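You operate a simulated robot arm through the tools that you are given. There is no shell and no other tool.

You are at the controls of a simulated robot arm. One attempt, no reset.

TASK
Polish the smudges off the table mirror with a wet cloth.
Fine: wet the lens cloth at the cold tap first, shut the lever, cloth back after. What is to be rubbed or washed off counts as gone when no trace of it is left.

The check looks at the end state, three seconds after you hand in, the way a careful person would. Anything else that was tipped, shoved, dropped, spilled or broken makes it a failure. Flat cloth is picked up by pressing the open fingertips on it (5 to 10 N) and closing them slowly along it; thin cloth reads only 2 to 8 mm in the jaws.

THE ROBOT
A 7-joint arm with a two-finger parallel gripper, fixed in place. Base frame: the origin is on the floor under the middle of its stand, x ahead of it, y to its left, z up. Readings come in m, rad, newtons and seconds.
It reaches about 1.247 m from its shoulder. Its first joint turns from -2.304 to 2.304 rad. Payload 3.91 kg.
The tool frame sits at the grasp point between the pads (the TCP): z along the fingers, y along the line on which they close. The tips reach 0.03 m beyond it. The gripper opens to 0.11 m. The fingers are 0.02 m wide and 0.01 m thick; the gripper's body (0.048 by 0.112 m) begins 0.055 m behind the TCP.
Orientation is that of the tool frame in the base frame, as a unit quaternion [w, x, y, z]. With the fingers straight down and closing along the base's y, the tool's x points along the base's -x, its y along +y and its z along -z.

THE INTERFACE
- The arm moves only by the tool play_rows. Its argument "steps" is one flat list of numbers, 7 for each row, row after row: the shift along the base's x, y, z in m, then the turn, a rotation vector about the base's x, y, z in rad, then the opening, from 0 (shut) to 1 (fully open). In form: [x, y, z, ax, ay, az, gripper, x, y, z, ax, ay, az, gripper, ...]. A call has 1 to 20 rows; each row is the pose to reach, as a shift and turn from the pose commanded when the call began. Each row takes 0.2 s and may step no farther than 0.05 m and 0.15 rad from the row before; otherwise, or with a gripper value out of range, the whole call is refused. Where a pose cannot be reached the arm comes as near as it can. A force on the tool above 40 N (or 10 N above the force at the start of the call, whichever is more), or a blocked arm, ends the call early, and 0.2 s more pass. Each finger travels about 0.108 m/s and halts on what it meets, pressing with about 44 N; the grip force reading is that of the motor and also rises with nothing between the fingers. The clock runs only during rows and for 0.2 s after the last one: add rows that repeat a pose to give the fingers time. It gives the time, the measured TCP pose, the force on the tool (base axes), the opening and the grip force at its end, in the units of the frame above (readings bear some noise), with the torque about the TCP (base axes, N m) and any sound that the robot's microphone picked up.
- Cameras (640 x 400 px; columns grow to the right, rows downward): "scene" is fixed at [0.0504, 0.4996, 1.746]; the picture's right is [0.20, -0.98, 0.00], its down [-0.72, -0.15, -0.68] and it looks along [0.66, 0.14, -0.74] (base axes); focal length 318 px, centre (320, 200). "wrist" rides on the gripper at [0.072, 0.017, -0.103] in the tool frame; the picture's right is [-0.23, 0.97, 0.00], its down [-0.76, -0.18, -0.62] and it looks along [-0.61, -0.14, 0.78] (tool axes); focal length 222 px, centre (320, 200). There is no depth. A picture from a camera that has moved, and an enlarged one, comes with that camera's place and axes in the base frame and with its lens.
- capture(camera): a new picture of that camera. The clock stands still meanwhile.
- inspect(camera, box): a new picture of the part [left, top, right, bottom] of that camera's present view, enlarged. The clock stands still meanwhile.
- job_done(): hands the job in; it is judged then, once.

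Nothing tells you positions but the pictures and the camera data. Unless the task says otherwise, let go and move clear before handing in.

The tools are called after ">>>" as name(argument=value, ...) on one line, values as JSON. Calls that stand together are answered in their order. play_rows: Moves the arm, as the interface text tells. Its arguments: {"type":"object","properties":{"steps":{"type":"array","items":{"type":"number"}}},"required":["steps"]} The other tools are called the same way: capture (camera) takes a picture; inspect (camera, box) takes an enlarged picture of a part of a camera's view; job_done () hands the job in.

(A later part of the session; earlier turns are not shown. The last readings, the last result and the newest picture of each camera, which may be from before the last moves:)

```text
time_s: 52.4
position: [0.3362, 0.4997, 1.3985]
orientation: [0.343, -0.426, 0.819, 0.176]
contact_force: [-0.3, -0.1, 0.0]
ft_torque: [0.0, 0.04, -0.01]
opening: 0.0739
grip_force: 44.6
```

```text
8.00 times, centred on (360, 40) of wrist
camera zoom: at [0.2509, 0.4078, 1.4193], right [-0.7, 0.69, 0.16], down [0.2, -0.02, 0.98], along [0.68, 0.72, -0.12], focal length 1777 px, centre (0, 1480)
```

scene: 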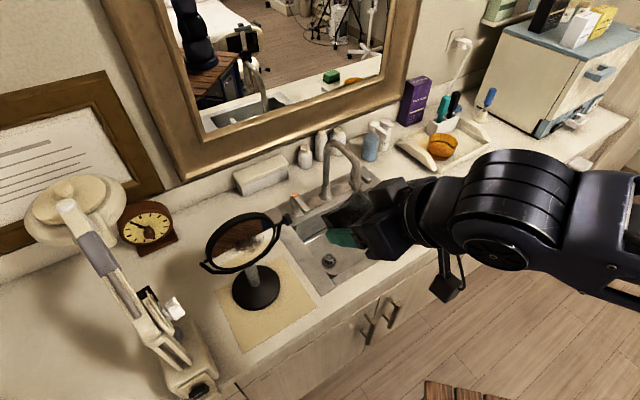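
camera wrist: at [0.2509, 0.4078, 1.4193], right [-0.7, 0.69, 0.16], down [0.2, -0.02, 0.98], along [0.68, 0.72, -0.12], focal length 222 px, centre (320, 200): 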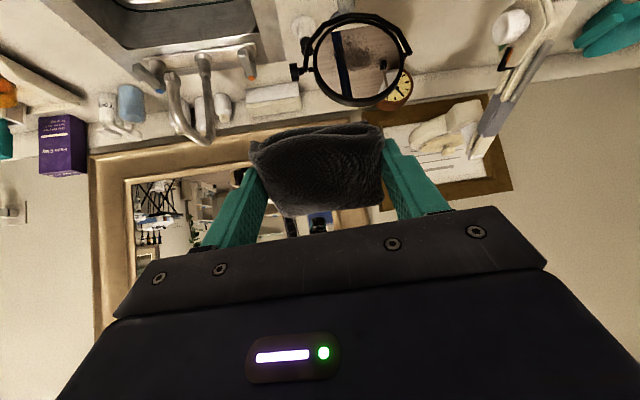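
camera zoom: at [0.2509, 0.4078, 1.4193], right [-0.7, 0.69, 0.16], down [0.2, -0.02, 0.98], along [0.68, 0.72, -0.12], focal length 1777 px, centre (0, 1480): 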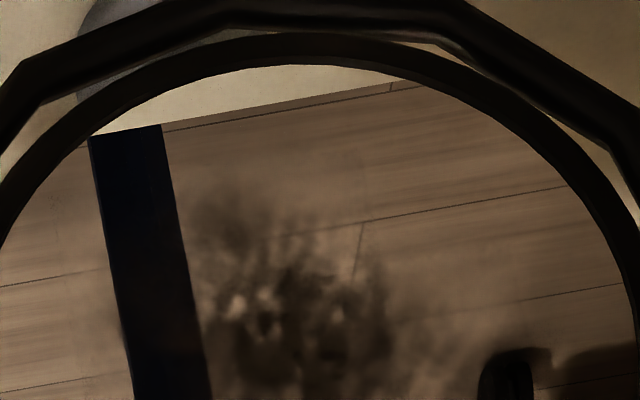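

I now have the mirror's geometry: glass centre near (0.425, 0.754, 1.133), glass radius about 8 cm, nearly vertical, facing (−0.71, −0.70). The smudge spans about ±5.5 cm sideways and −6.5 to +3 cm vertically. I'll align with it and move to a stand-off in front.

>>> play_rows(steps=[-0.005, 0.022, -0.03, 0, 0, -0.06, 0.5, -0.01, 0.045, -0.065, 0, 0, -0.12, 0.5, -0.016, 0.068, -0.1, 0, 0, -0.18, 0.5, -0.021, 0.09, -0.14, 0, 0, -0.18, 0.5, -0.027, 0.113, -0.18, 0, 0, -0.18, 0.5, -0.032, 0.135, -0.2185, 0, 0, -0.18, 0.5, -0.032, 0.135, -0.2185, 0, 0, -0.18, 0.5])

>>> capture(camera="wrist")

>>> capture(camera="scene")

```text
time_s: 54.0
position: [0.3031, 0.6354, 1.1813]
orientation: [0.357, -0.35, 0.853, 0.146]
contact_force: [0.0, -0.4, -0.4]
ft_torque: [-0.02, 0.0, -0.01]
opening: 0.0737
grip_force: 44.1
```

```text
taken
camera wrist: at [0.2027, 0.5596, 1.2022], right [-0.57, 0.81, 0.16], down [0.19, -0.06, 0.98], along [0.8, 0.59, -0.12], focal length 222 px, centre (320, 200)
```

wrist: 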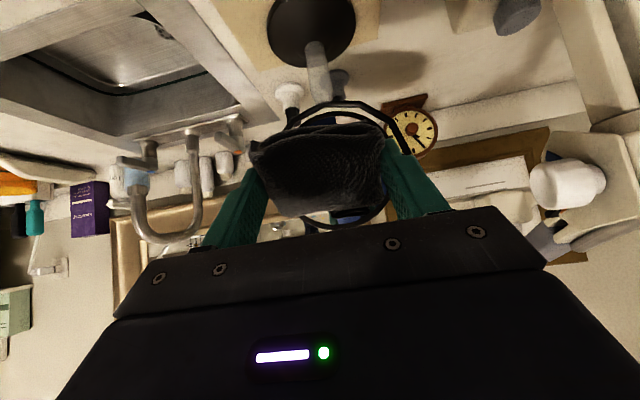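

```text
taken
```

scene: 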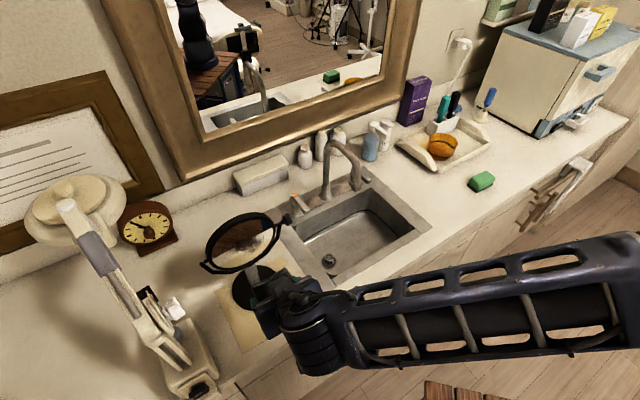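

Well aligned and clear of everything. Now I'll tilt the gripper to horizontal so the flat underside of the cloth faces the glass.

>>> play_rows(steps=[0.0, 0.0, -0.01, 0.092, -0.0932, 0, 0.5, 0.0, 0.0, -0.02, 0.184, -0.1864, 0, 0.5, 0.002, 0.002, -0.03, 0.276, -0.2796, 0, 0.5, 0.004, 0.004, -0.035, 0.368, -0.3727, 0, 0.5, 0.006, 0.006, -0.04, 0.46, -0.4659, 0, 0.5, 0.007, 0.007, -0.047, 0.5518, -0.5589, 0, 0.5, 0.007, 0.007, -0.047, 0.5518, -0.5589, 0, 0.5])

>>> capture(camera="wrist")

>>> inspect(camera="scene", box=[190, 190, 350, 350])

```text
time_s: 55.6
position: [0.3107, 0.641, 1.1345]
orientation: [0.658, -0.267, 0.651, 0.269]
contact_force: [0.1, 0.0, 0.2]
ft_torque: [-0.03, -0.01, -0.03]
opening: 0.0735
grip_force: 44.0
```

```text
taken
camera wrist: at [0.2252, 0.581, 1.0605], right [-0.68, 0.69, 0.23], down [-0.32, -0.57, 0.76], along [0.65, 0.45, 0.61], focal length 222 px, centre (320, 200)
```

wrist: 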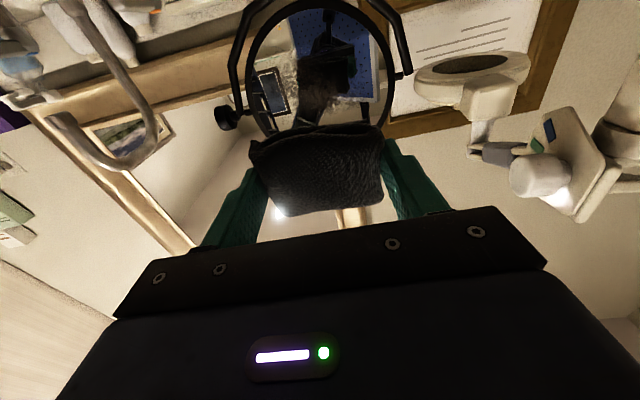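

```text
2.50 times, centred on (270, 270) of scene
camera zoom: at [0.0504, 0.4996, 1.746], right [0.2, -0.98, 0.0], down [-0.72, -0.15, -0.68], along [0.66, 0.14, -0.74], focal length 796 px, centre (445, 25)
```

zoom: 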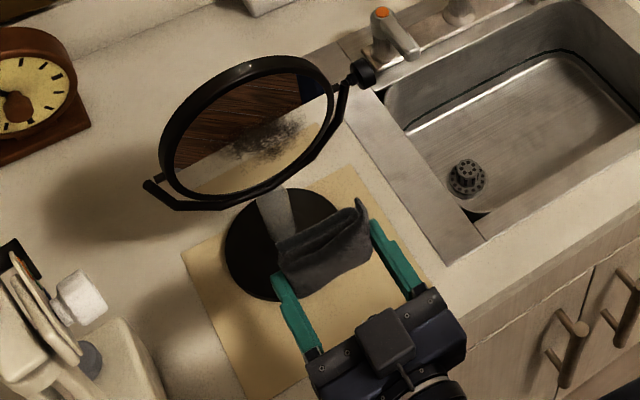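

>>> inspect(camera="wrist", box=[210, 0, 430, 140])

>>> inspect(camera="scene", box=[195, 200, 295, 280])

```text
2.86 times, centred on (320, 70) of wrist
camera zoom: at [0.2252, 0.581, 1.0605], right [-0.68, 0.69, 0.23], down [-0.32, -0.57, 0.76], along [0.65, 0.45, 0.61], focal length 635 px, centre (320, 571)
```

zoom: 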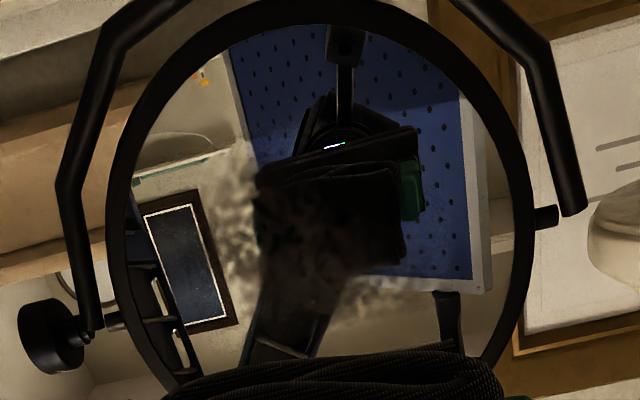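

```text
5.00 times, centred on (245, 240) of scene
camera zoom: at [0.0504, 0.4996, 1.746], right [0.2, -0.98, 0.0], down [-0.72, -0.15, -0.68], along [0.66, 0.14, -0.74], focal length 1592 px, centre (695, 0)
```

zoom: 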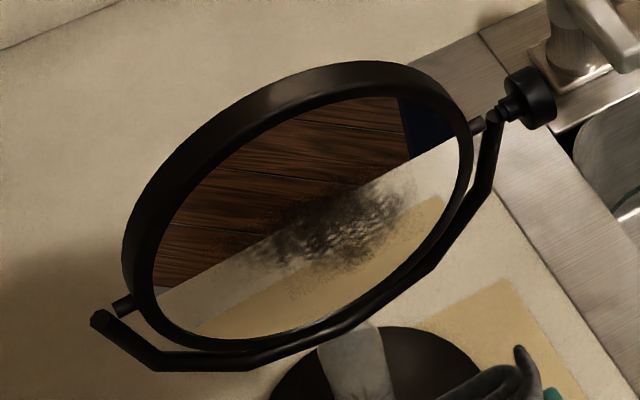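

The reflection shows the mirror is vertical and my gripper is within about 2° of square. I'll correct the yaw slightly and approach to about 2 cm from the glass.

>>> play_rows(steps=[0.014, 0.013, -0.004, 0, 0, 0.015, 0.5, 0.03, 0.03, -0.008, 0, 0, 0.03, 0.5, 0.048, 0.046, -0.01, 0, 0, 0.03, 0.5, 0.063, 0.06, -0.01, 0, 0, 0.03, 0.5, 0.0725, 0.069, -0.01, 0, 0, 0.03, 0.5, 0.0725, 0.069, -0.01, 0, 0, 0.03, 0.5])

>>> capture(camera="wrist")

>>> inspect(camera="scene", box=[195, 200, 315, 300])

```text
time_s: 57.0
position: [0.3833, 0.7101, 1.1236]
orientation: [0.652, -0.277, 0.648, 0.278]
contact_force: [0.0, 0.3, -0.4]
ft_torque: [-0.01, 0.02, 0.02]
opening: 0.0738
grip_force: 44.3
```

```text
taken
camera wrist: at [0.2992, 0.6478, 1.0506], right [-0.7, 0.67, 0.23], down [-0.31, -0.58, 0.76], along [0.64, 0.47, 0.61], focal length 222 px, centre (320, 200)
```

wrist: 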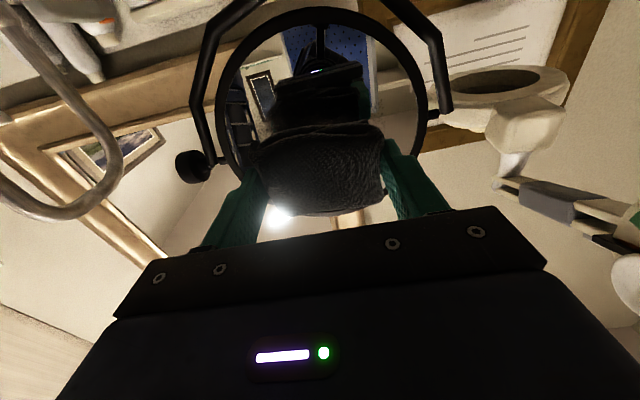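

```text
4.00 times, centred on (255, 250) of scene
camera zoom: at [0.0504, 0.4996, 1.746], right [0.2, -0.98, 0.0], down [-0.72, -0.15, -0.68], along [0.66, 0.14, -0.74], focal length 1273 px, centre (580, 0)
```

zoom: 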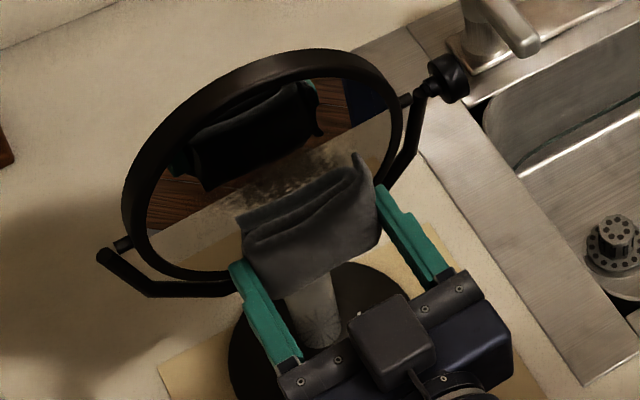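

The cloth is parallel to the glass, about 2 cm away. Approaching slowly.

>>> play_rows(steps=[0.0021, 0.0022, 0, 0, 0, 0, 0.5, 0.0042, 0.0044, 0, 0, 0, 0, 0.5, 0.0062, 0.0065, 0, 0, 0, 0, 0.5, 0.0076, 0.008, 0, 0, 0, 0, 0.5])

>>> inspect(camera="scene", box=[215, 215, 295, 275])

```text
time_s: 58.0
position: [0.3895, 0.7173, 1.1238]
orientation: [0.652, -0.278, 0.648, 0.279]
contact_force: [0.1, 0.8, 0.5]
ft_torque: [0.02, 0.02, 0.02]
opening: 0.0736
grip_force: 44.1
```

```text
6.67 times, centred on (255, 245) of scene
camera zoom: at [0.0504, 0.4996, 1.746], right [0.2, -0.98, 0.0], down [-0.72, -0.15, -0.68], along [0.66, 0.14, -0.74], focal length 2122 px, centre (753, -100)
```

zoom: 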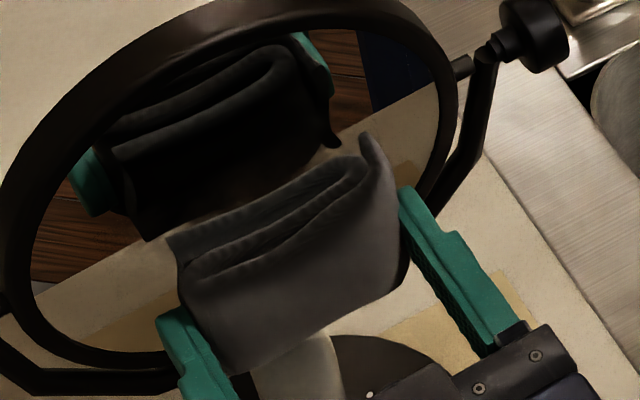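

>>> play_rows(steps=[0.0007, 0.0007, 0, 0, 0, 0, 0.5, 0.0014, 0.0014, 0, 0, 0, 0, 0.5, 0.0021, 0.0022, 0, 0, 0, 0, 0.5, 0.0028, 0.0029, 0, 0, 0, 0, 0.5, 0.0034, 0.0036, 0, 0, 0, 0, 0.5])

>>> inspect(camera="scene", box=[215, 215, 295, 275])

```text
time_s: 59.2
position: [0.3938, 0.7224, 1.1238]
orientation: [0.652, -0.277, 0.648, 0.278]
contact_force: [-0.4, 0.3, -2.2]
ft_torque: [0.0, 0.0, -0.01]
opening: 0.0738
grip_force: 43.4
```

```text
6.67 times, centred on (255, 245) of scene
camera zoom: at [0.0504, 0.4996, 1.746], right [0.2, -0.98, 0.0], down [-0.72, -0.15, -0.68], along [0.66, 0.14, -0.74], focal length 2122 px, centre (753, -100)
```

zoom: 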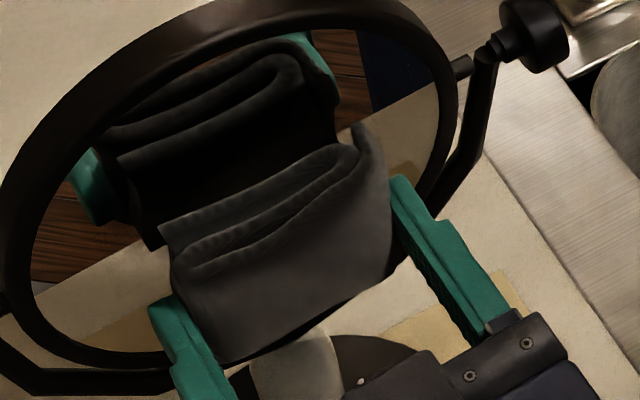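

>>> play_rows(steps=[0.0005, 0.0005, 0, 0, 0, 0, 0.5, 0.001, 0.0011, 0, 0, 0, 0, 0.5, 0.0014, 0.0015, 0, 0, 0, 0, 0.5])

>>> inspect(camera="scene", box=[215, 215, 295, 275])

```text
time_s: 60.0
position: [0.3949, 0.7241, 1.1233]
orientation: [0.653, -0.277, 0.648, 0.278]
contact_force: [-0.4, -0.1, -0.1]
ft_torque: [-0.02, 0.01, -0.01]
opening: 0.0737
grip_force: 44.1
```

```text
6.67 times, centred on (255, 245) of scene
camera zoom: at [0.0504, 0.4996, 1.746], right [0.2, -0.98, 0.0], down [-0.72, -0.15, -0.68], along [0.66, 0.14, -0.74], focal length 2122 px, centre (753, -100)
```

zoom: 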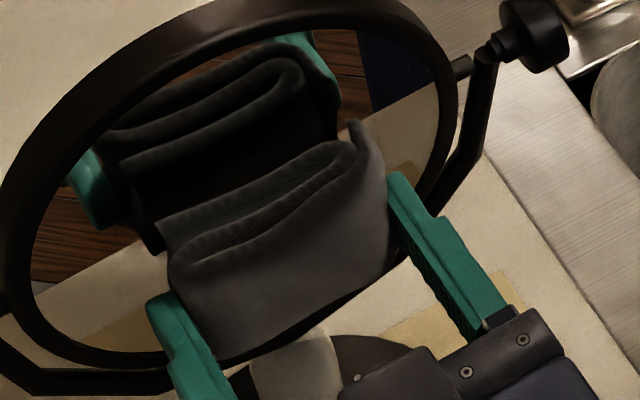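

>>> play_rows(steps=[0.0004, 0.0004, 0, 0, 0, 0, 0.5, 0.0007, 0.0007, 0, 0, 0, 0, 0.5, 0.001, 0.0011, 0, 0, 0, 0, 0.5])

>>> inspect(camera="scene", box=[215, 215, 295, 275])

```text
time_s: 60.8
position: [0.3965, 0.7264, 1.1229]
orientation: [0.652, -0.277, 0.649, 0.278]
contact_force: [0.1, -0.8, -1.1]
ft_torque: [0.01, -0.01, -0.01]
opening: 0.0738
grip_force: 44.2
```

```text
6.67 times, centred on (255, 245) of scene
camera zoom: at [0.0504, 0.4996, 1.746], right [0.2, -0.98, 0.0], down [-0.72, -0.15, -0.68], along [0.66, 0.14, -0.74], focal length 2122 px, centre (753, -100)
```

zoom: 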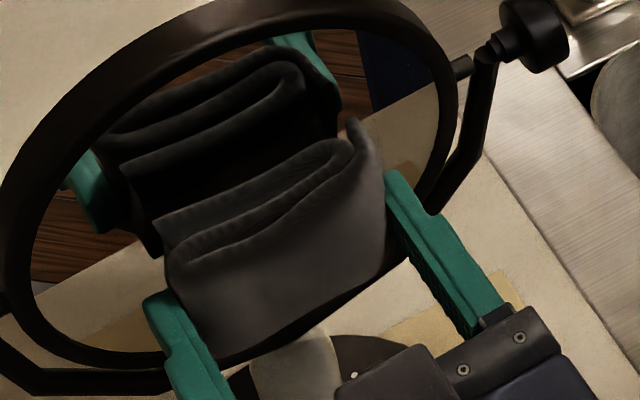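

>>> play_rows(steps=[0.0004, 0.0004, 0, 0, 0, 0, 0.5, 0.0007, 0.0007, 0, 0, 0, 0, 0.5, 0.001, 0.0011, 0, 0, 0, 0, 0.5, 0.001, 0.0011, 0, 0, 0, 0, 0.5])

>>> capture(camera="wrist")

```text
time_s: 61.8
position: [0.3972, 0.7255, 1.1235]
orientation: [0.652, -0.277, 0.648, 0.278]
contact_force: [0.0, 0.5, 0.3]
ft_torque: [-0.04, 0.0, -0.01]
opening: 0.0739
grip_force: 43.9
```

```text
taken
camera wrist: at [0.3138, 0.6631, 1.0503], right [-0.7, 0.67, 0.23], down [-0.31, -0.58, 0.76], along [0.64, 0.46, 0.61], focal length 222 px, centre (320, 200)
```

wrist: 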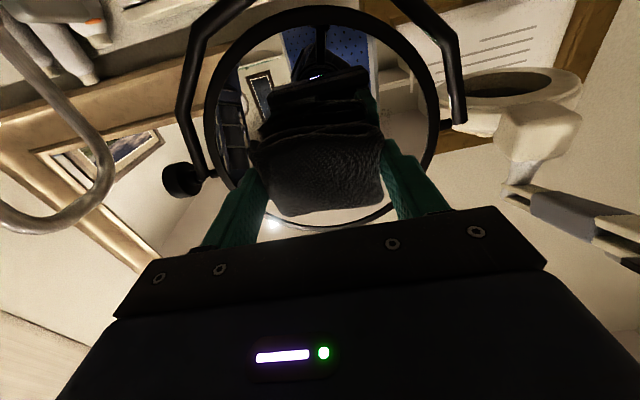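

>>> inspect(camera="wrist", box=[230, 50, 410, 170])

>>> play_rows(steps=[0.0007, 0.0007, 0, 0, 0, 0, 0.5, 0.0014, 0.0014, 0, 0, 0, 0, 0.5, 0.0014, 0.0014, 0, 0, 0, 0, 0.5])

```text
3.33 times, centred on (320, 110) of wrist
camera zoom: at [0.3138, 0.6631, 1.0503], right [-0.7, 0.67, 0.23], down [-0.31, -0.58, 0.76], along [0.64, 0.46, 0.61], focal length 740 px, centre (320, 500)
```

zoom: 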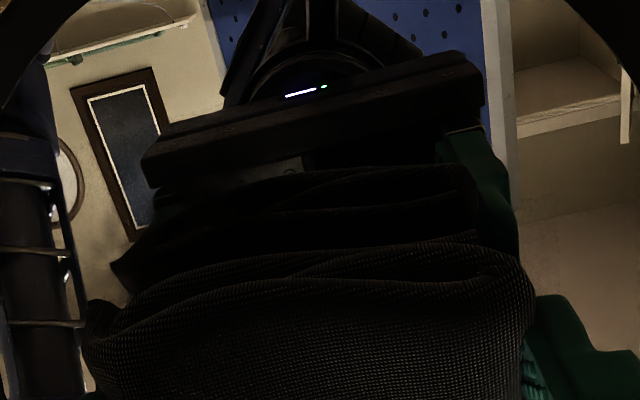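

```text
time_s: 62.6
position: [0.3973, 0.7269, 1.1225]
orientation: [0.651, -0.278, 0.649, 0.279]
contact_force: [0.2, 0.1, -1.4]
ft_torque: [-0.01, -0.01, 0.0]
opening: 0.0736
grip_force: 43.6
```

>>> play_rows(steps=[0.0007, 0.0007, 0, 0, 0, 0, 0.5, 0.0014, 0.0014, 0, 0, 0, 0, 0.5, 0.0014, 0.0014, 0, 0, 0, 0, 0.5])

>>> inspect(camera="wrist", box=[230, 50, 410, 170])

>>> inspect(camera="scene", box=[215, 215, 295, 275])

```text
time_s: 63.4
position: [0.3999, 0.7286, 1.1242]
orientation: [0.652, -0.278, 0.648, 0.279]
contact_force: [0.3, 1.4, -0.7]
ft_torque: [0.01, 0.0, 0.0]
opening: 0.0737
grip_force: 43.8
```

```text
3.33 times, centred on (320, 110) of wrist
camera zoom: at [0.3165, 0.6661, 1.0504], right [-0.7, 0.67, 0.23], down [-0.31, -0.58, 0.76], along [0.64, 0.47, 0.61], focal length 740 px, centre (320, 500)
```

zoom: 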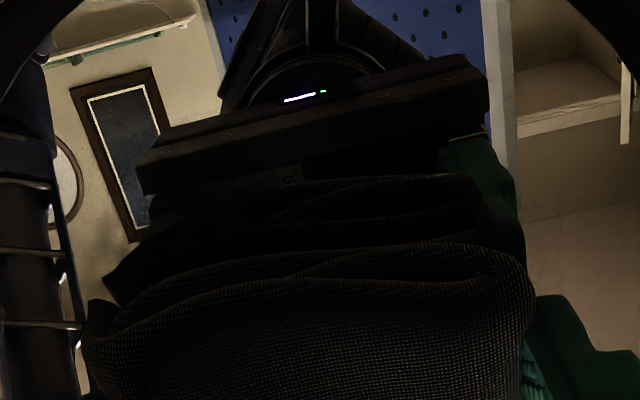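

```text
6.67 times, centred on (255, 245) of scene
camera zoom: at [0.0504, 0.4996, 1.746], right [0.2, -0.98, 0.0], down [-0.72, -0.15, -0.68], along [0.66, 0.14, -0.74], focal length 2122 px, centre (753, -100)
```

zoom: 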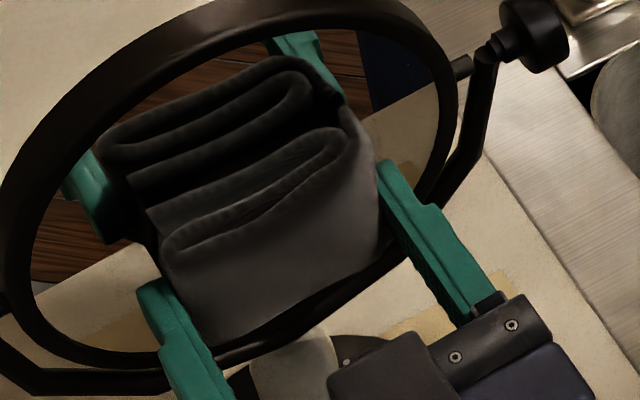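

>>> play_rows(steps=[0.0007, 0.0007, 0, 0, 0, 0, 0.5, 0.0014, 0.0014, 0, 0, 0, 0, 0.5, 0.0014, 0.0014, 0, 0, 0, 0, 0.5])

>>> inspect(camera="wrist", box=[230, 50, 410, 170])

>>> inspect(camera="scene", box=[215, 215, 295, 275])

```text
time_s: 64.2
position: [0.4011, 0.729, 1.1235]
orientation: [0.652, -0.276, 0.649, 0.277]
contact_force: [-2.7, -2.4, -0.9]
ft_torque: [-0.01, 0.01, 0.13]
opening: 0.0737
grip_force: 44.2
```

```text
3.33 times, centred on (320, 110) of wrist
camera zoom: at [0.3178, 0.6673, 1.0507], right [-0.7, 0.67, 0.23], down [-0.31, -0.58, 0.76], along [0.64, 0.47, 0.61], focal length 740 px, centre (320, 500)
```

zoom: 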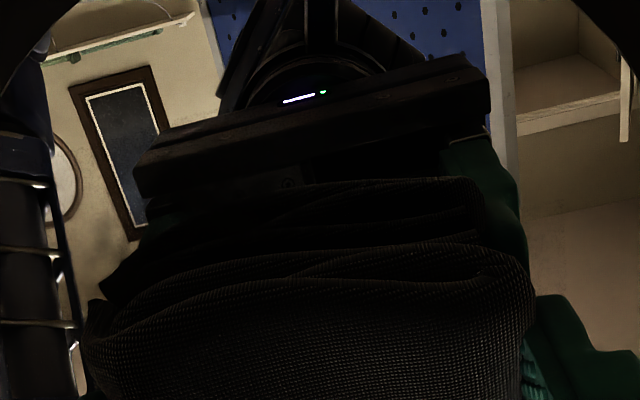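

```text
6.67 times, centred on (255, 245) of scene
camera zoom: at [0.0504, 0.4996, 1.746], right [0.2, -0.98, 0.0], down [-0.72, -0.15, -0.68], along [0.66, 0.14, -0.74], focal length 2122 px, centre (753, -100)
```

zoom: 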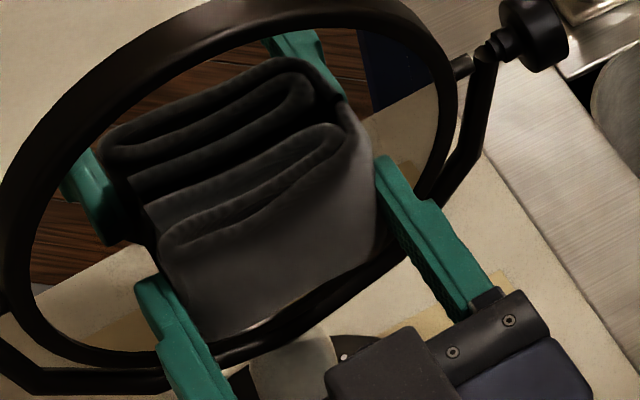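

First light contact: about 3.6 N, slightly to the left side judging by the torque, and the mirror hasn't moved. I'll turn the gripper a touch so the cloth sits flatter on the glass.

>>> play_rows(steps=[0, 0, 0, 0, 0, 0.01, 0.5, 0, 0, 0, 0, 0, 0.02, 0.5, 0, 0, 0, 0, 0, 0.02, 0.5])

>>> play_rows(steps=[0, 0, 0, 0, 0, 0, 0.5])

```text
time_s: 65.0
position: [0.4006, 0.7291, 1.124]
orientation: [0.65, -0.284, 0.645, 0.285]
contact_force: [-1.6, -4.3, 1.2]
ft_torque: [0.04, -0.07, -0.23]
opening: 0.0737
grip_force: 43.9
```

```text
time_s: 65.4
position: [0.4034, 0.73, 1.1234]
orientation: [0.649, -0.284, 0.646, 0.285]
contact_force: [-2.1, -3.8, 0.2]
ft_torque: [-0.02, -0.03, -0.17]
opening: 0.0738
grip_force: 44.3
```

>>> play_rows(steps=[0, 0, 0, 0, 0, -0.01, 0.5, 0, 0, 0, 0, 0, -0.01, 0.5])

>>> inspect(camera="scene", box=[195, 200, 315, 300])

```text
time_s: 66.0
position: [0.4006, 0.73, 1.1235]
orientation: [0.651, -0.28, 0.647, 0.281]
contact_force: [-4.2, -1.6, -0.9]
ft_torque: [-0.02, 0.03, -0.06]
opening: 0.0734
grip_force: 43.8
```

```text
4.00 times, centred on (255, 250) of scene
camera zoom: at [0.0504, 0.4996, 1.746], right [0.2, -0.98, 0.0], down [-0.72, -0.15, -0.68], along [0.66, 0.14, -0.74], focal length 1273 px, centre (580, 0)
```

zoom: 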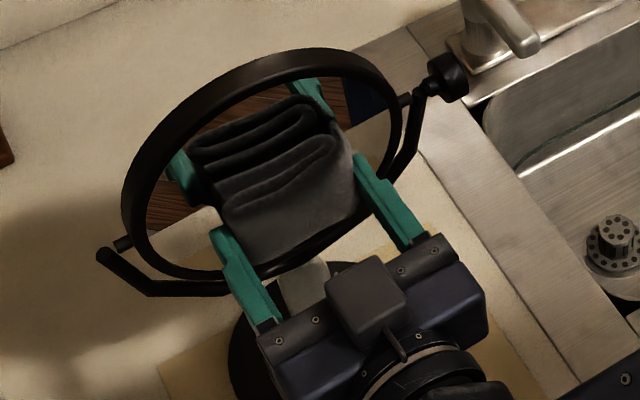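

The cloth sits nearly flat on the glass with about 4 N, and the mirror is steady. Starting gentle side-to-side strokes around the centre.

>>> play_rows(steps=[0.00725, -0.0069, 0, 0, 0, 0, 0.5, 0.0145, -0.0138, 0, 0, 0, 0, 0.5, 0.00725, -0.0069, 0, 0, 0, 0, 0.5, 0, 0, 0, 0, 0, 0, 0.5, -0.00725, 0.0069, 0, 0, 0, 0, 0.5, -0.0145, 0.0138, 0, 0, 0, 0, 0.5, -0.00725, 0.0069, 0, 0, 0, 0, 0.5, 0, 0, 0, 0, 0, 0, 0.5])

>>> inspect(camera="scene", box=[195, 200, 315, 300])

```text
time_s: 67.8
position: [0.402, 0.7292, 1.1242]
orientation: [0.65, -0.281, 0.647, 0.282]
contact_force: [-2.6, -2.2, -1.5]
ft_torque: [-0.01, 0.01, -0.11]
opening: 0.0736
grip_force: 44.0
```

```text
4.00 times, centred on (255, 250) of scene
camera zoom: at [0.0504, 0.4996, 1.746], right [0.2, -0.98, 0.0], down [-0.72, -0.15, -0.68], along [0.66, 0.14, -0.74], focal length 1273 px, centre (580, 0)
```

zoom: 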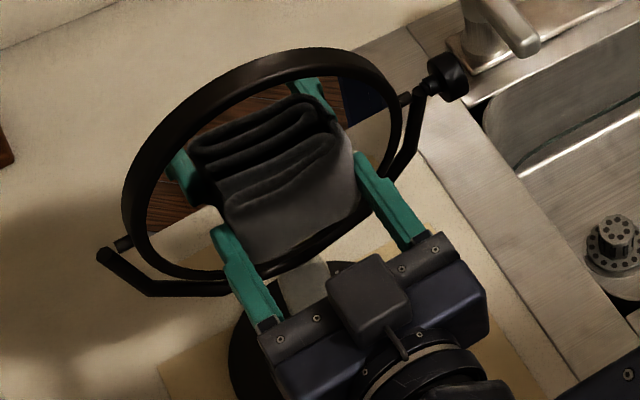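

The mirror stays put. Now a fuller wipe pattern across the whole smudged area, keeping the cloth inside the ring.

>>> play_rows(steps=[0.01015, -0.00965, 0, 0, 0, 0, 0.5, 0.0196, -0.0186, 0, 0, 0, 0, 0.5, 0.0196, -0.0186, 0.01, 0, 0, 0, 0.5, 0.0181, -0.0172, 0.02, 0, 0, 0, 0.5, 0.0091, -0.0086, 0.02, 0, 0, 0, 0.5, 0, 0, 0.02, 0, 0, 0, 0.5, -0.0091, 0.0086, 0.02, 0, 0, 0, 0.5, -0.0181, 0.0172, 0.02, 0, 0, 0, 0.5, -0.0196, 0.0186, 0.01, 0, 0, 0, 0.5, -0.0196, 0.0186, 0, 0, 0, 0, 0.5, -0.01015, 0.00965, 0, 0, 0, 0, 0.5, 0, 0, 0, 0, 0, 0, 0.5, 0.00725, -0.0069, -0.011, 0, 0, 0, 0.5, 0.0145, -0.0138, -0.011, 0, 0, 0, 0.5, 0.00725, -0.0069, -0.018, 0, 0, 0, 0.5, 0, 0, -0.022, 0, 0, 0, 0.5, -0.00725, 0.0069, -0.02, 0, 0, 0, 0.5, -0.0145, 0.0138, -0.011, 0, 0, 0, 0.5, -0.00725, 0.0069, -0.005, 0, 0, 0, 0.5, 0, 0, 0, 0, 0, 0, 0.5])

>>> inspect(camera="scene", box=[195, 200, 315, 300])

```text
time_s: 72.0
position: [0.4019, 0.729, 1.1237]
orientation: [0.651, -0.281, 0.647, 0.281]
contact_force: [-2.4, -3.0, 0.4]
ft_torque: [-0.02, -0.02, -0.1]
opening: 0.0736
grip_force: 43.9
```

```text
4.00 times, centred on (255, 250) of scene
camera zoom: at [0.0504, 0.4996, 1.746], right [0.2, -0.98, 0.0], down [-0.72, -0.15, -0.68], along [0.66, 0.14, -0.74], focal length 1273 px, centre (580, 0)
```

zoom: 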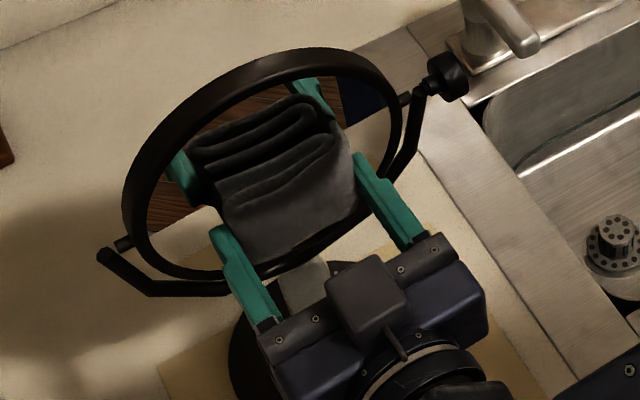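

Steady contact of about 3.7 N and no shift of the mirror. I'll back off to see how much of the smudge is gone.

>>> play_rows(steps=[-0.007, -0.007, 0, 0, 0, 0, 0.5, -0.03, -0.032, 0, 0, 0, 0, 0.5, -0.06, -0.063, 0, 0, 0, 0, 0.5, -0.09, -0.095, 0, 0, 0, 0, 0.5, -0.09, -0.095, 0, 0, 0, 0, 0.5])

>>> inspect(camera="scene", box=[195, 200, 295, 280])

>>> inspect(camera="wrist", box=[210, 0, 430, 140])

```text
time_s: 73.2
position: [0.3111, 0.6345, 1.1237]
orientation: [0.65, -0.281, 0.648, 0.282]
contact_force: [0.1, 0.3, -1.3]
ft_torque: [0.01, -0.01, 0.01]
opening: 0.0737
grip_force: 43.9
```

```text
5.00 times, centred on (245, 240) of scene
camera zoom: at [0.0504, 0.4996, 1.746], right [0.2, -0.98, 0.0], down [-0.72, -0.15, -0.68], along [0.66, 0.14, -0.74], focal length 1592 px, centre (695, 0)
```

zoom: 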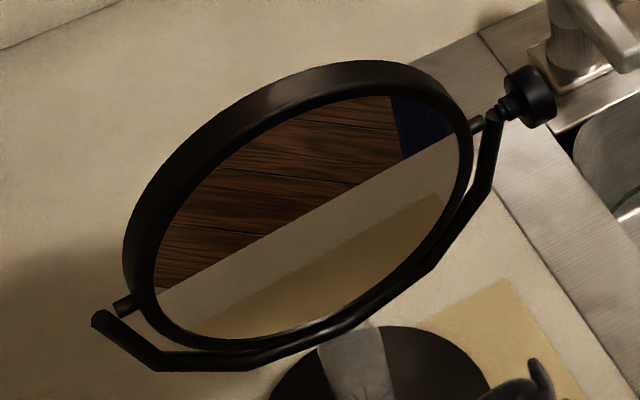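

```text
2.86 times, centred on (320, 70) of wrist
camera zoom: at [0.2285, 0.5704, 1.0503], right [-0.71, 0.67, 0.23], down [-0.3, -0.58, 0.76], along [0.64, 0.47, 0.61], focal length 635 px, centre (320, 571)
```

zoom: 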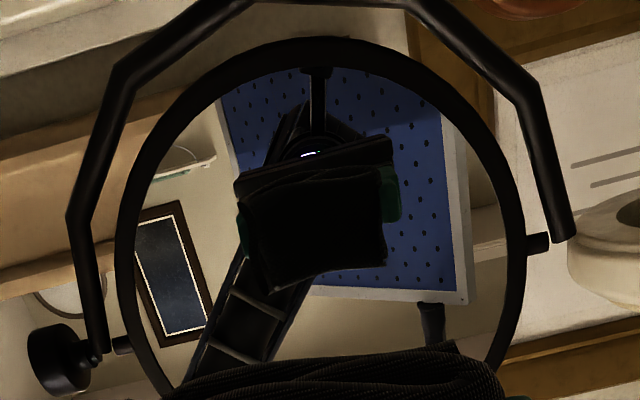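

The smudge appears gone in both views. I'll check at higher magnification for any faint trace left.

>>> inspect(camera="scene", box=[215, 215, 255, 245])

>>> inspect(camera="scene", box=[245, 215, 290, 249])

>>> inspect(camera="scene", box=[215, 238, 260, 272])

>>> inspect(camera="scene", box=[245, 235, 290, 269])

```text
13.33 times, centred on (235, 230) of scene
camera zoom: at [0.0504, 0.4996, 1.746], right [0.2, -0.98, 0.0], down [-0.72, -0.15, -0.68], along [0.66, 0.14, -0.74], focal length 4245 px, centre (1453, -200)
```

zoom: 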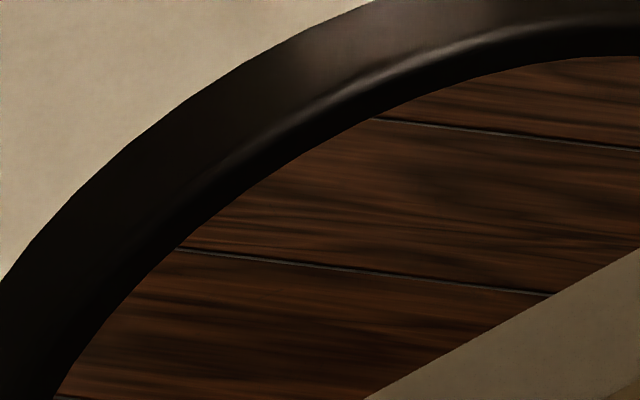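

```text
11.76 times, centred on (268, 232) of scene
camera zoom: at [0.0504, 0.4996, 1.746], right [0.2, -0.98, 0.0], down [-0.72, -0.15, -0.68], along [0.66, 0.14, -0.74], focal length 3745 px, centre (938, -176)
```

zoom: 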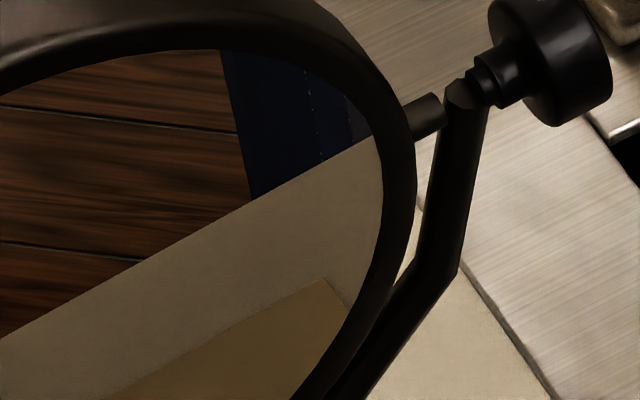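

```text
11.76 times, centred on (238, 255) of scene
camera zoom: at [0.0504, 0.4996, 1.746], right [0.2, -0.98, 0.0], down [-0.72, -0.15, -0.68], along [0.66, 0.14, -0.74], focal length 3745 px, centre (1291, -447)
```

zoom: 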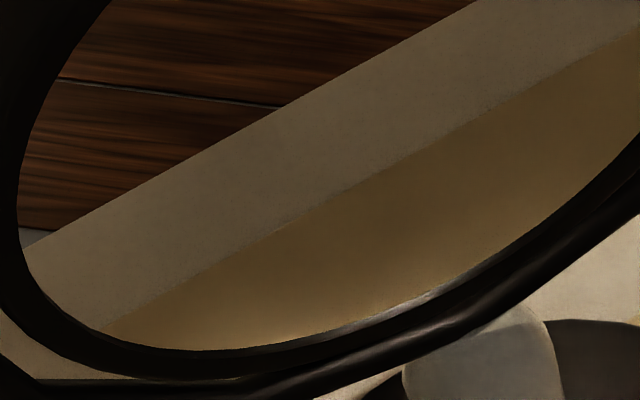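

```text
11.76 times, centred on (268, 252) of scene
camera zoom: at [0.0504, 0.4996, 1.746], right [0.2, -0.98, 0.0], down [-0.72, -0.15, -0.68], along [0.66, 0.14, -0.74], focal length 3745 px, centre (938, -412)
```

zoom: 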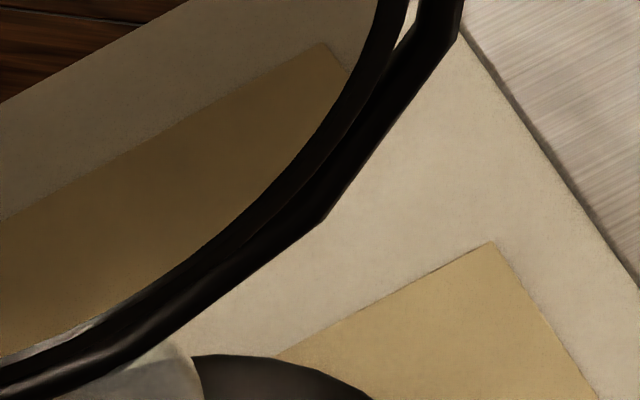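

No trace is visible from this angle. I'll return to the earlier raised vantage point to check the whole glass, including the upper part, from a second direction.

>>> play_rows(steps=[-0.002, -0.007, 0.022, -0.0955, 0.0893, 0, 0.5, -0.003, -0.014, 0.044, -0.191, 0.1787, 0, 0.5, -0.005, -0.021, 0.066, -0.2865, 0.268, 0, 0.5, -0.007, -0.028, 0.088, -0.382, 0.3573, 0, 0.5, -0.009, -0.035, 0.11, -0.4775, 0.4467, 0, 0.5, -0.01, -0.042, 0.132, -0.573, 0.536, 0, 0.5, 0.0, -0.065, 0.165, -0.573, 0.536, 0, 0.5, 0.01, -0.09, 0.2, -0.573, 0.536, 0, 0.5, 0.018, -0.115, 0.235, -0.573, 0.536, 0, 0.5, 0.025, -0.1345, 0.275, -0.573, 0.536, 0, 0.5, 0.025, -0.1345, 0.275, -0.573, 0.536, 0, 0.5])

>>> capture(camera="wrist")

>>> capture(camera="scene")

```text
time_s: 75.6
position: [0.3359, 0.4989, 1.3975]
orientation: [0.353, -0.368, 0.847, 0.152]
contact_force: [0.3, 0.0, -1.7]
ft_torque: [-0.02, 0.05, -0.01]
opening: 0.074
grip_force: 44.1
```

```text
taken
camera wrist: at [0.239, 0.42, 1.4186], right [-0.6, 0.78, 0.16], down [0.19, -0.05, 0.98], along [0.78, 0.62, -0.12], focal length 222 px, centre (320, 200)
```

wrist: 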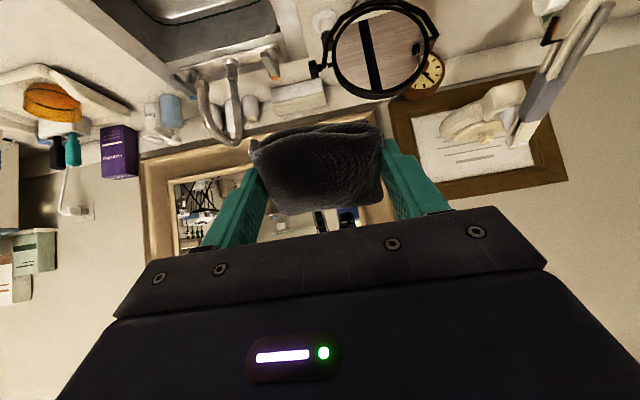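

```text
taken
```

scene: 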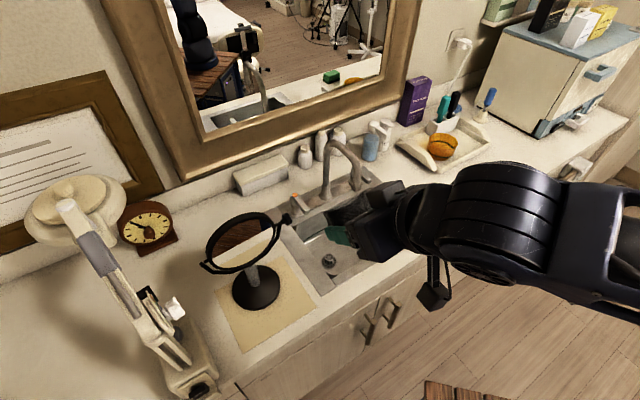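

>>> inspect(camera="wrist", box=[320, 0, 440, 105])

>>> inspect(camera="wrist", box=[335, 10, 385, 60])

>>> inspect(camera="wrist", box=[375, 10, 425, 60])

>>> inspect(camera="wrist", box=[345, 50, 425, 100])

>>> inspect(camera="scene", box=[195, 200, 295, 280])

```text
3.81 times, centred on (380, 52) of wrist
camera zoom: at [0.239, 0.42, 1.4186], right [-0.6, 0.78, 0.16], down [0.19, -0.05, 0.98], along [0.78, 0.62, -0.12], focal length 846 px, centre (91, 762)
```

zoom: 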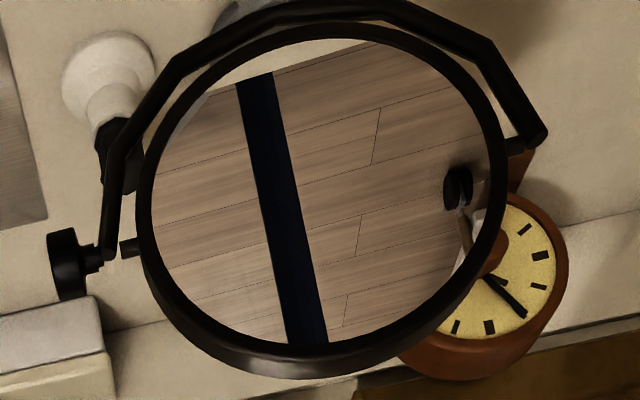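

```text
8.00 times, centred on (360, 35) of wrist
camera zoom: at [0.239, 0.42, 1.4186], right [-0.6, 0.78, 0.16], down [0.19, -0.05, 0.98], along [0.78, 0.62, -0.12], focal length 1777 px, centre (0, 1520)
```

zoom: 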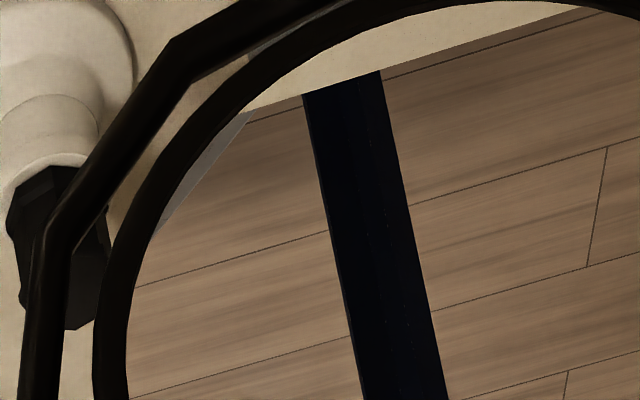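

```text
8.00 times, centred on (400, 35) of wrist
camera zoom: at [0.239, 0.42, 1.4186], right [-0.6, 0.78, 0.16], down [0.19, -0.05, 0.98], along [0.78, 0.62, -0.12], focal length 1777 px, centre (-320, 1520)
```

zoom: 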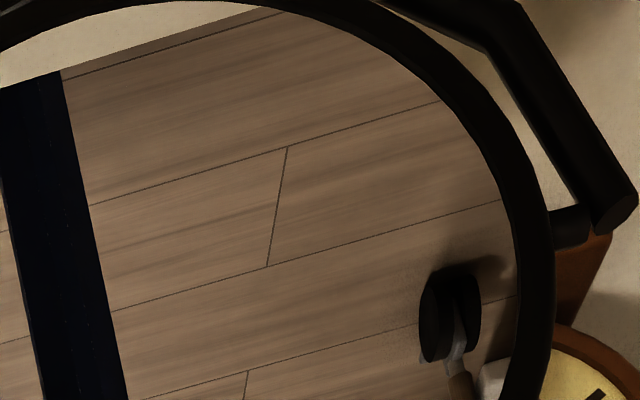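

```text
8.00 times, centred on (385, 75) of wrist
camera zoom: at [0.239, 0.42, 1.4186], right [-0.6, 0.78, 0.16], down [0.19, -0.05, 0.98], along [0.78, 0.62, -0.12], focal length 1777 px, centre (-200, 1200)
```

zoom: 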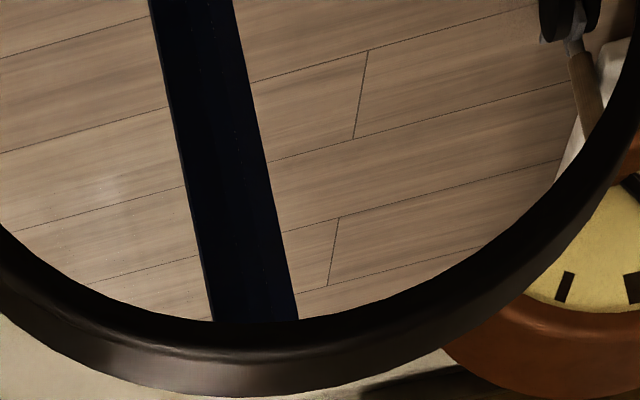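

```text
5.00 times, centred on (245, 240) of scene
camera zoom: at [0.0504, 0.4996, 1.746], right [0.2, -0.98, 0.0], down [-0.72, -0.15, -0.68], along [0.66, 0.14, -0.74], focal length 1592 px, centre (695, 0)
```

zoom: 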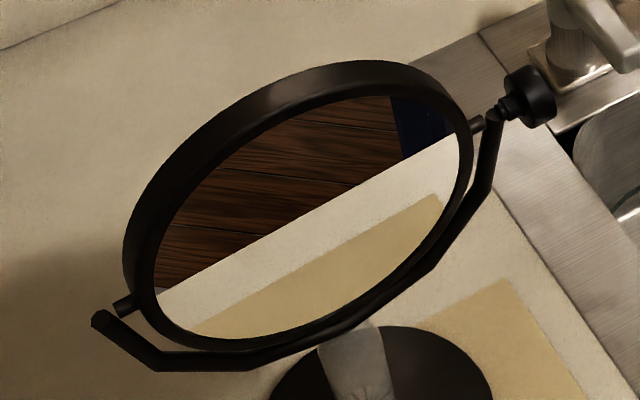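

The main smudge is gone. I want a closer look at a faint pale spot and the shading around the dark object's reflection, to be sure neither is residue.

>>> inspect(camera="wrist", box=[346, 62, 374, 84])

>>> inspect(camera="wrist", box=[400, 35, 430, 65])

```text
16.00 times, centred on (360, 73) of wrist
camera zoom: at [0.239, 0.42, 1.4186], right [-0.6, 0.78, 0.16], down [0.19, -0.05, 0.98], along [0.78, 0.62, -0.12], focal length 3554 px, centre (-320, 2232)
```

zoom: 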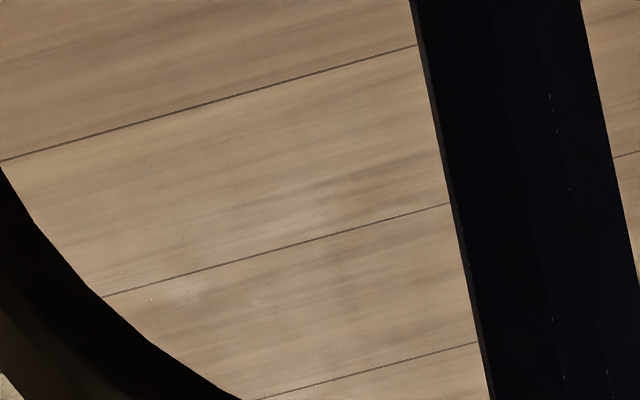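

```text
13.33 times, centred on (415, 50) of wrist
camera zoom: at [0.239, 0.42, 1.4186], right [-0.6, 0.78, 0.16], down [0.19, -0.05, 0.98], along [0.78, 0.62, -0.12], focal length 2962 px, centre (-947, 2200)
```

zoom: 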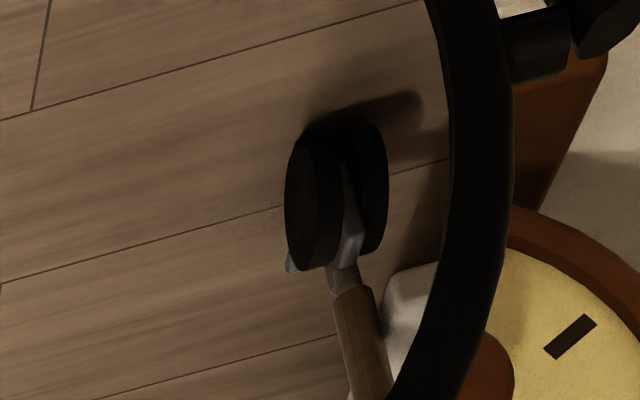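

Those are just floor highlights and a chair castor's reflection. The glass is clean all over. Now I'll carry the cloth back to its original spot, near (0.90, 0.226), turning the gripper upright on the way.

>>> play_rows(steps=[0.0378, -0.0181, -0.0198, -0.0713, 0.0667, 0, 0.5, 0.0756, -0.0362, -0.0397, -0.1426, 0.1334, 0, 0.5, 0.1134, -0.0543, -0.0595, -0.2139, 0.2001, 0, 0.5, 0.1512, -0.0724, -0.0793, -0.2852, 0.2669, 0, 0.5, 0.189, -0.0905, -0.0992, -0.3564, 0.3336, 0, 0.5, 0.2268, -0.1086, -0.119, -0.4277, 0.4003, 0, 0.5, 0.2646, -0.1267, -0.1388, -0.499, 0.467, 0, 0.5, 0.3024, -0.1448, -0.1586, -0.5703, 0.5337, 0, 0.5, 0.3402, -0.1629, -0.1785, -0.5703, 0.5337, 0, 0.5, 0.378, -0.181, -0.1983, -0.5703, 0.5337, 0, 0.5, 0.4158, -0.1991, -0.2181, -0.5703, 0.5337, 0, 0.5, 0.4536, -0.2172, -0.238, -0.5703, 0.5337, 0, 0.5, 0.4914, -0.2353, -0.2578, -0.5703, 0.5337, 0, 0.5, 0.5292, -0.2534, -0.2776, -0.5703, 0.5337, 0, 0.5, 0.567, -0.2716, -0.2975, -0.5703, 0.5337, 0, 0.5, 0.567, -0.2716, -0.2975, -0.5703, 0.5337, 0, 0.5])

>>> capture(camera="wrist")

>>> capture(camera="scene")

```text
time_s: 79.0
position: [0.9028, 0.2297, 1.1008]
orientation: [0.005, -0.398, 0.917, 0.002]
contact_force: [-0.8, -0.8, 0.3]
ft_torque: [0.02, 0.03, 0.02]
opening: 0.0738
grip_force: 44.1
```

```text
taken
camera wrist: at [0.8409, 0.188, 1.203], right [-0.56, 0.83, 0.0], down [0.64, 0.43, 0.63], along [0.52, 0.35, -0.78], focal length 222 px, centre (320, 200)
```

wrist: 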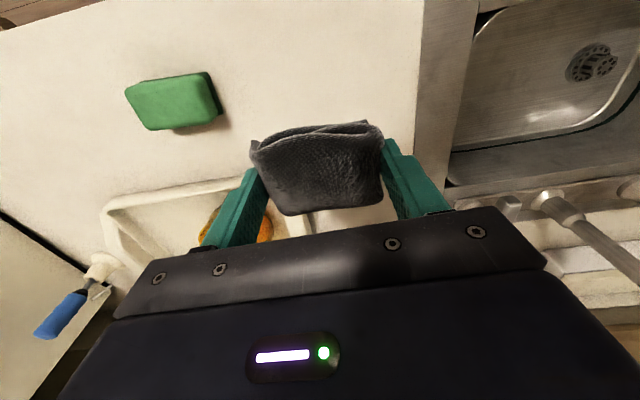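

```text
taken
```

scene: 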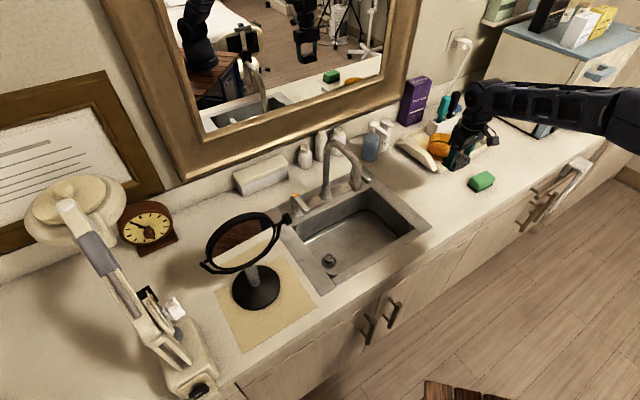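

Back above the original spot. I'll align the yaw and lower most of the way.

>>> play_rows(steps=[0, 0, -0.03, 0, 0, -0.04, 0.5, 0, -0.001, -0.065, 0, 0, -0.077, 0.5, 0, -0.001, -0.1, 0, 0, -0.077, 0.5, 0, -0.001, -0.13, 0, 0, -0.077, 0.5, 0, -0.001, -0.145, 0, 0, -0.077, 0.5, 0, -0.001, -0.15, 0, 0, -0.077, 0.5, 0, -0.001, -0.15, 0, 0, -0.077, 0.5])

>>> inspect(camera="scene", box=[410, 150, 490, 210])

```text
time_s: 80.6
position: [0.9035, 0.2281, 0.9517]
orientation: [0.005, -0.364, 0.931, 0.001]
contact_force: [0.4, -0.5, -0.3]
ft_torque: [-0.01, -0.03, 0.0]
opening: 0.0737
grip_force: 44.4
```

```text
6.67 times, centred on (450, 180) of scene
camera zoom: at [0.0504, 0.4996, 1.746], right [0.2, -0.98, 0.0], down [-0.72, -0.15, -0.68], along [0.66, 0.14, -0.74], focal length 2122 px, centre (-547, 333)
```

zoom: 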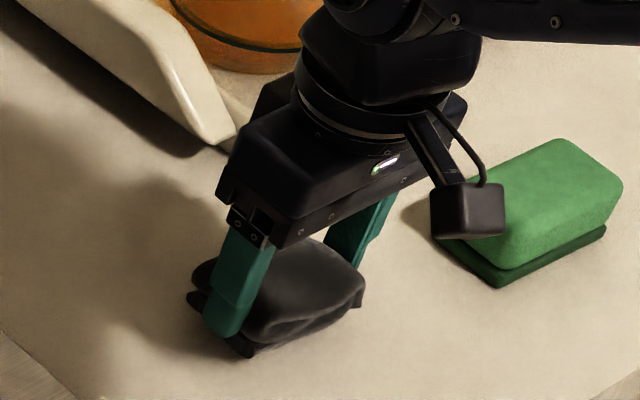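

The position matches the original outline within a few millimetres. A small correction, then lowering gently to the counter.

>>> play_rows(steps=[0.002, -0.0015, -0.003, 0, 0, 0, 0.5, 0.004, -0.003, -0.006, 0, 0, 0, 0.5, 0.004, -0.003, -0.009, 0, 0, 0, 0.5, 0.004, -0.003, -0.011, 0, 0, 0, 0.5, 0.004, -0.003, -0.011, 0, 0, 0, 0.5])

```text
time_s: 81.8
position: [0.908, 0.2256, 0.9415]
orientation: [0.007, -0.363, 0.932, 0.001]
contact_force: [0.3, 0.8, 19.7]
ft_torque: [0.28, 0.56, -0.01]
opening: 0.0737
grip_force: 43.3
```

The cloth touched down. I'll ease up slightly to take the pressure off, then open the fingers slowly.

>>> play_rows(steps=[0, 0, 0.001, 0, 0, 0, 0.5, 0, 0, 0.0018, 0, 0, 0, 0.5, 0, 0, 0.0018, 0, 0, 0, 0.5])

```text
time_s: 82.6
position: [0.9077, 0.2252, 0.9426]
orientation: [0.006, -0.363, 0.932, 0.001]
contact_force: [3.2, 2.2, 10.1]
ft_torque: [0.28, 0.11, -0.09]
opening: 0.0736
grip_force: 44.2
```

>>> play_rows(steps=[0, 0, 0.001, 0, 0, 0, 0.5, 0, 0, 0.0012, 0, 0, 0, 0.5, 0, 0, 0.0012, 0, 0, 0, 0.5])

```text
time_s: 83.4
position: [0.9067, 0.2251, 0.9428]
orientation: [0.004, -0.363, 0.932, 0.0]
contact_force: [-0.4, 0.2, -0.3]
ft_torque: [0.0, 0.02, 0.02]
opening: 0.0738
grip_force: 43.4
```

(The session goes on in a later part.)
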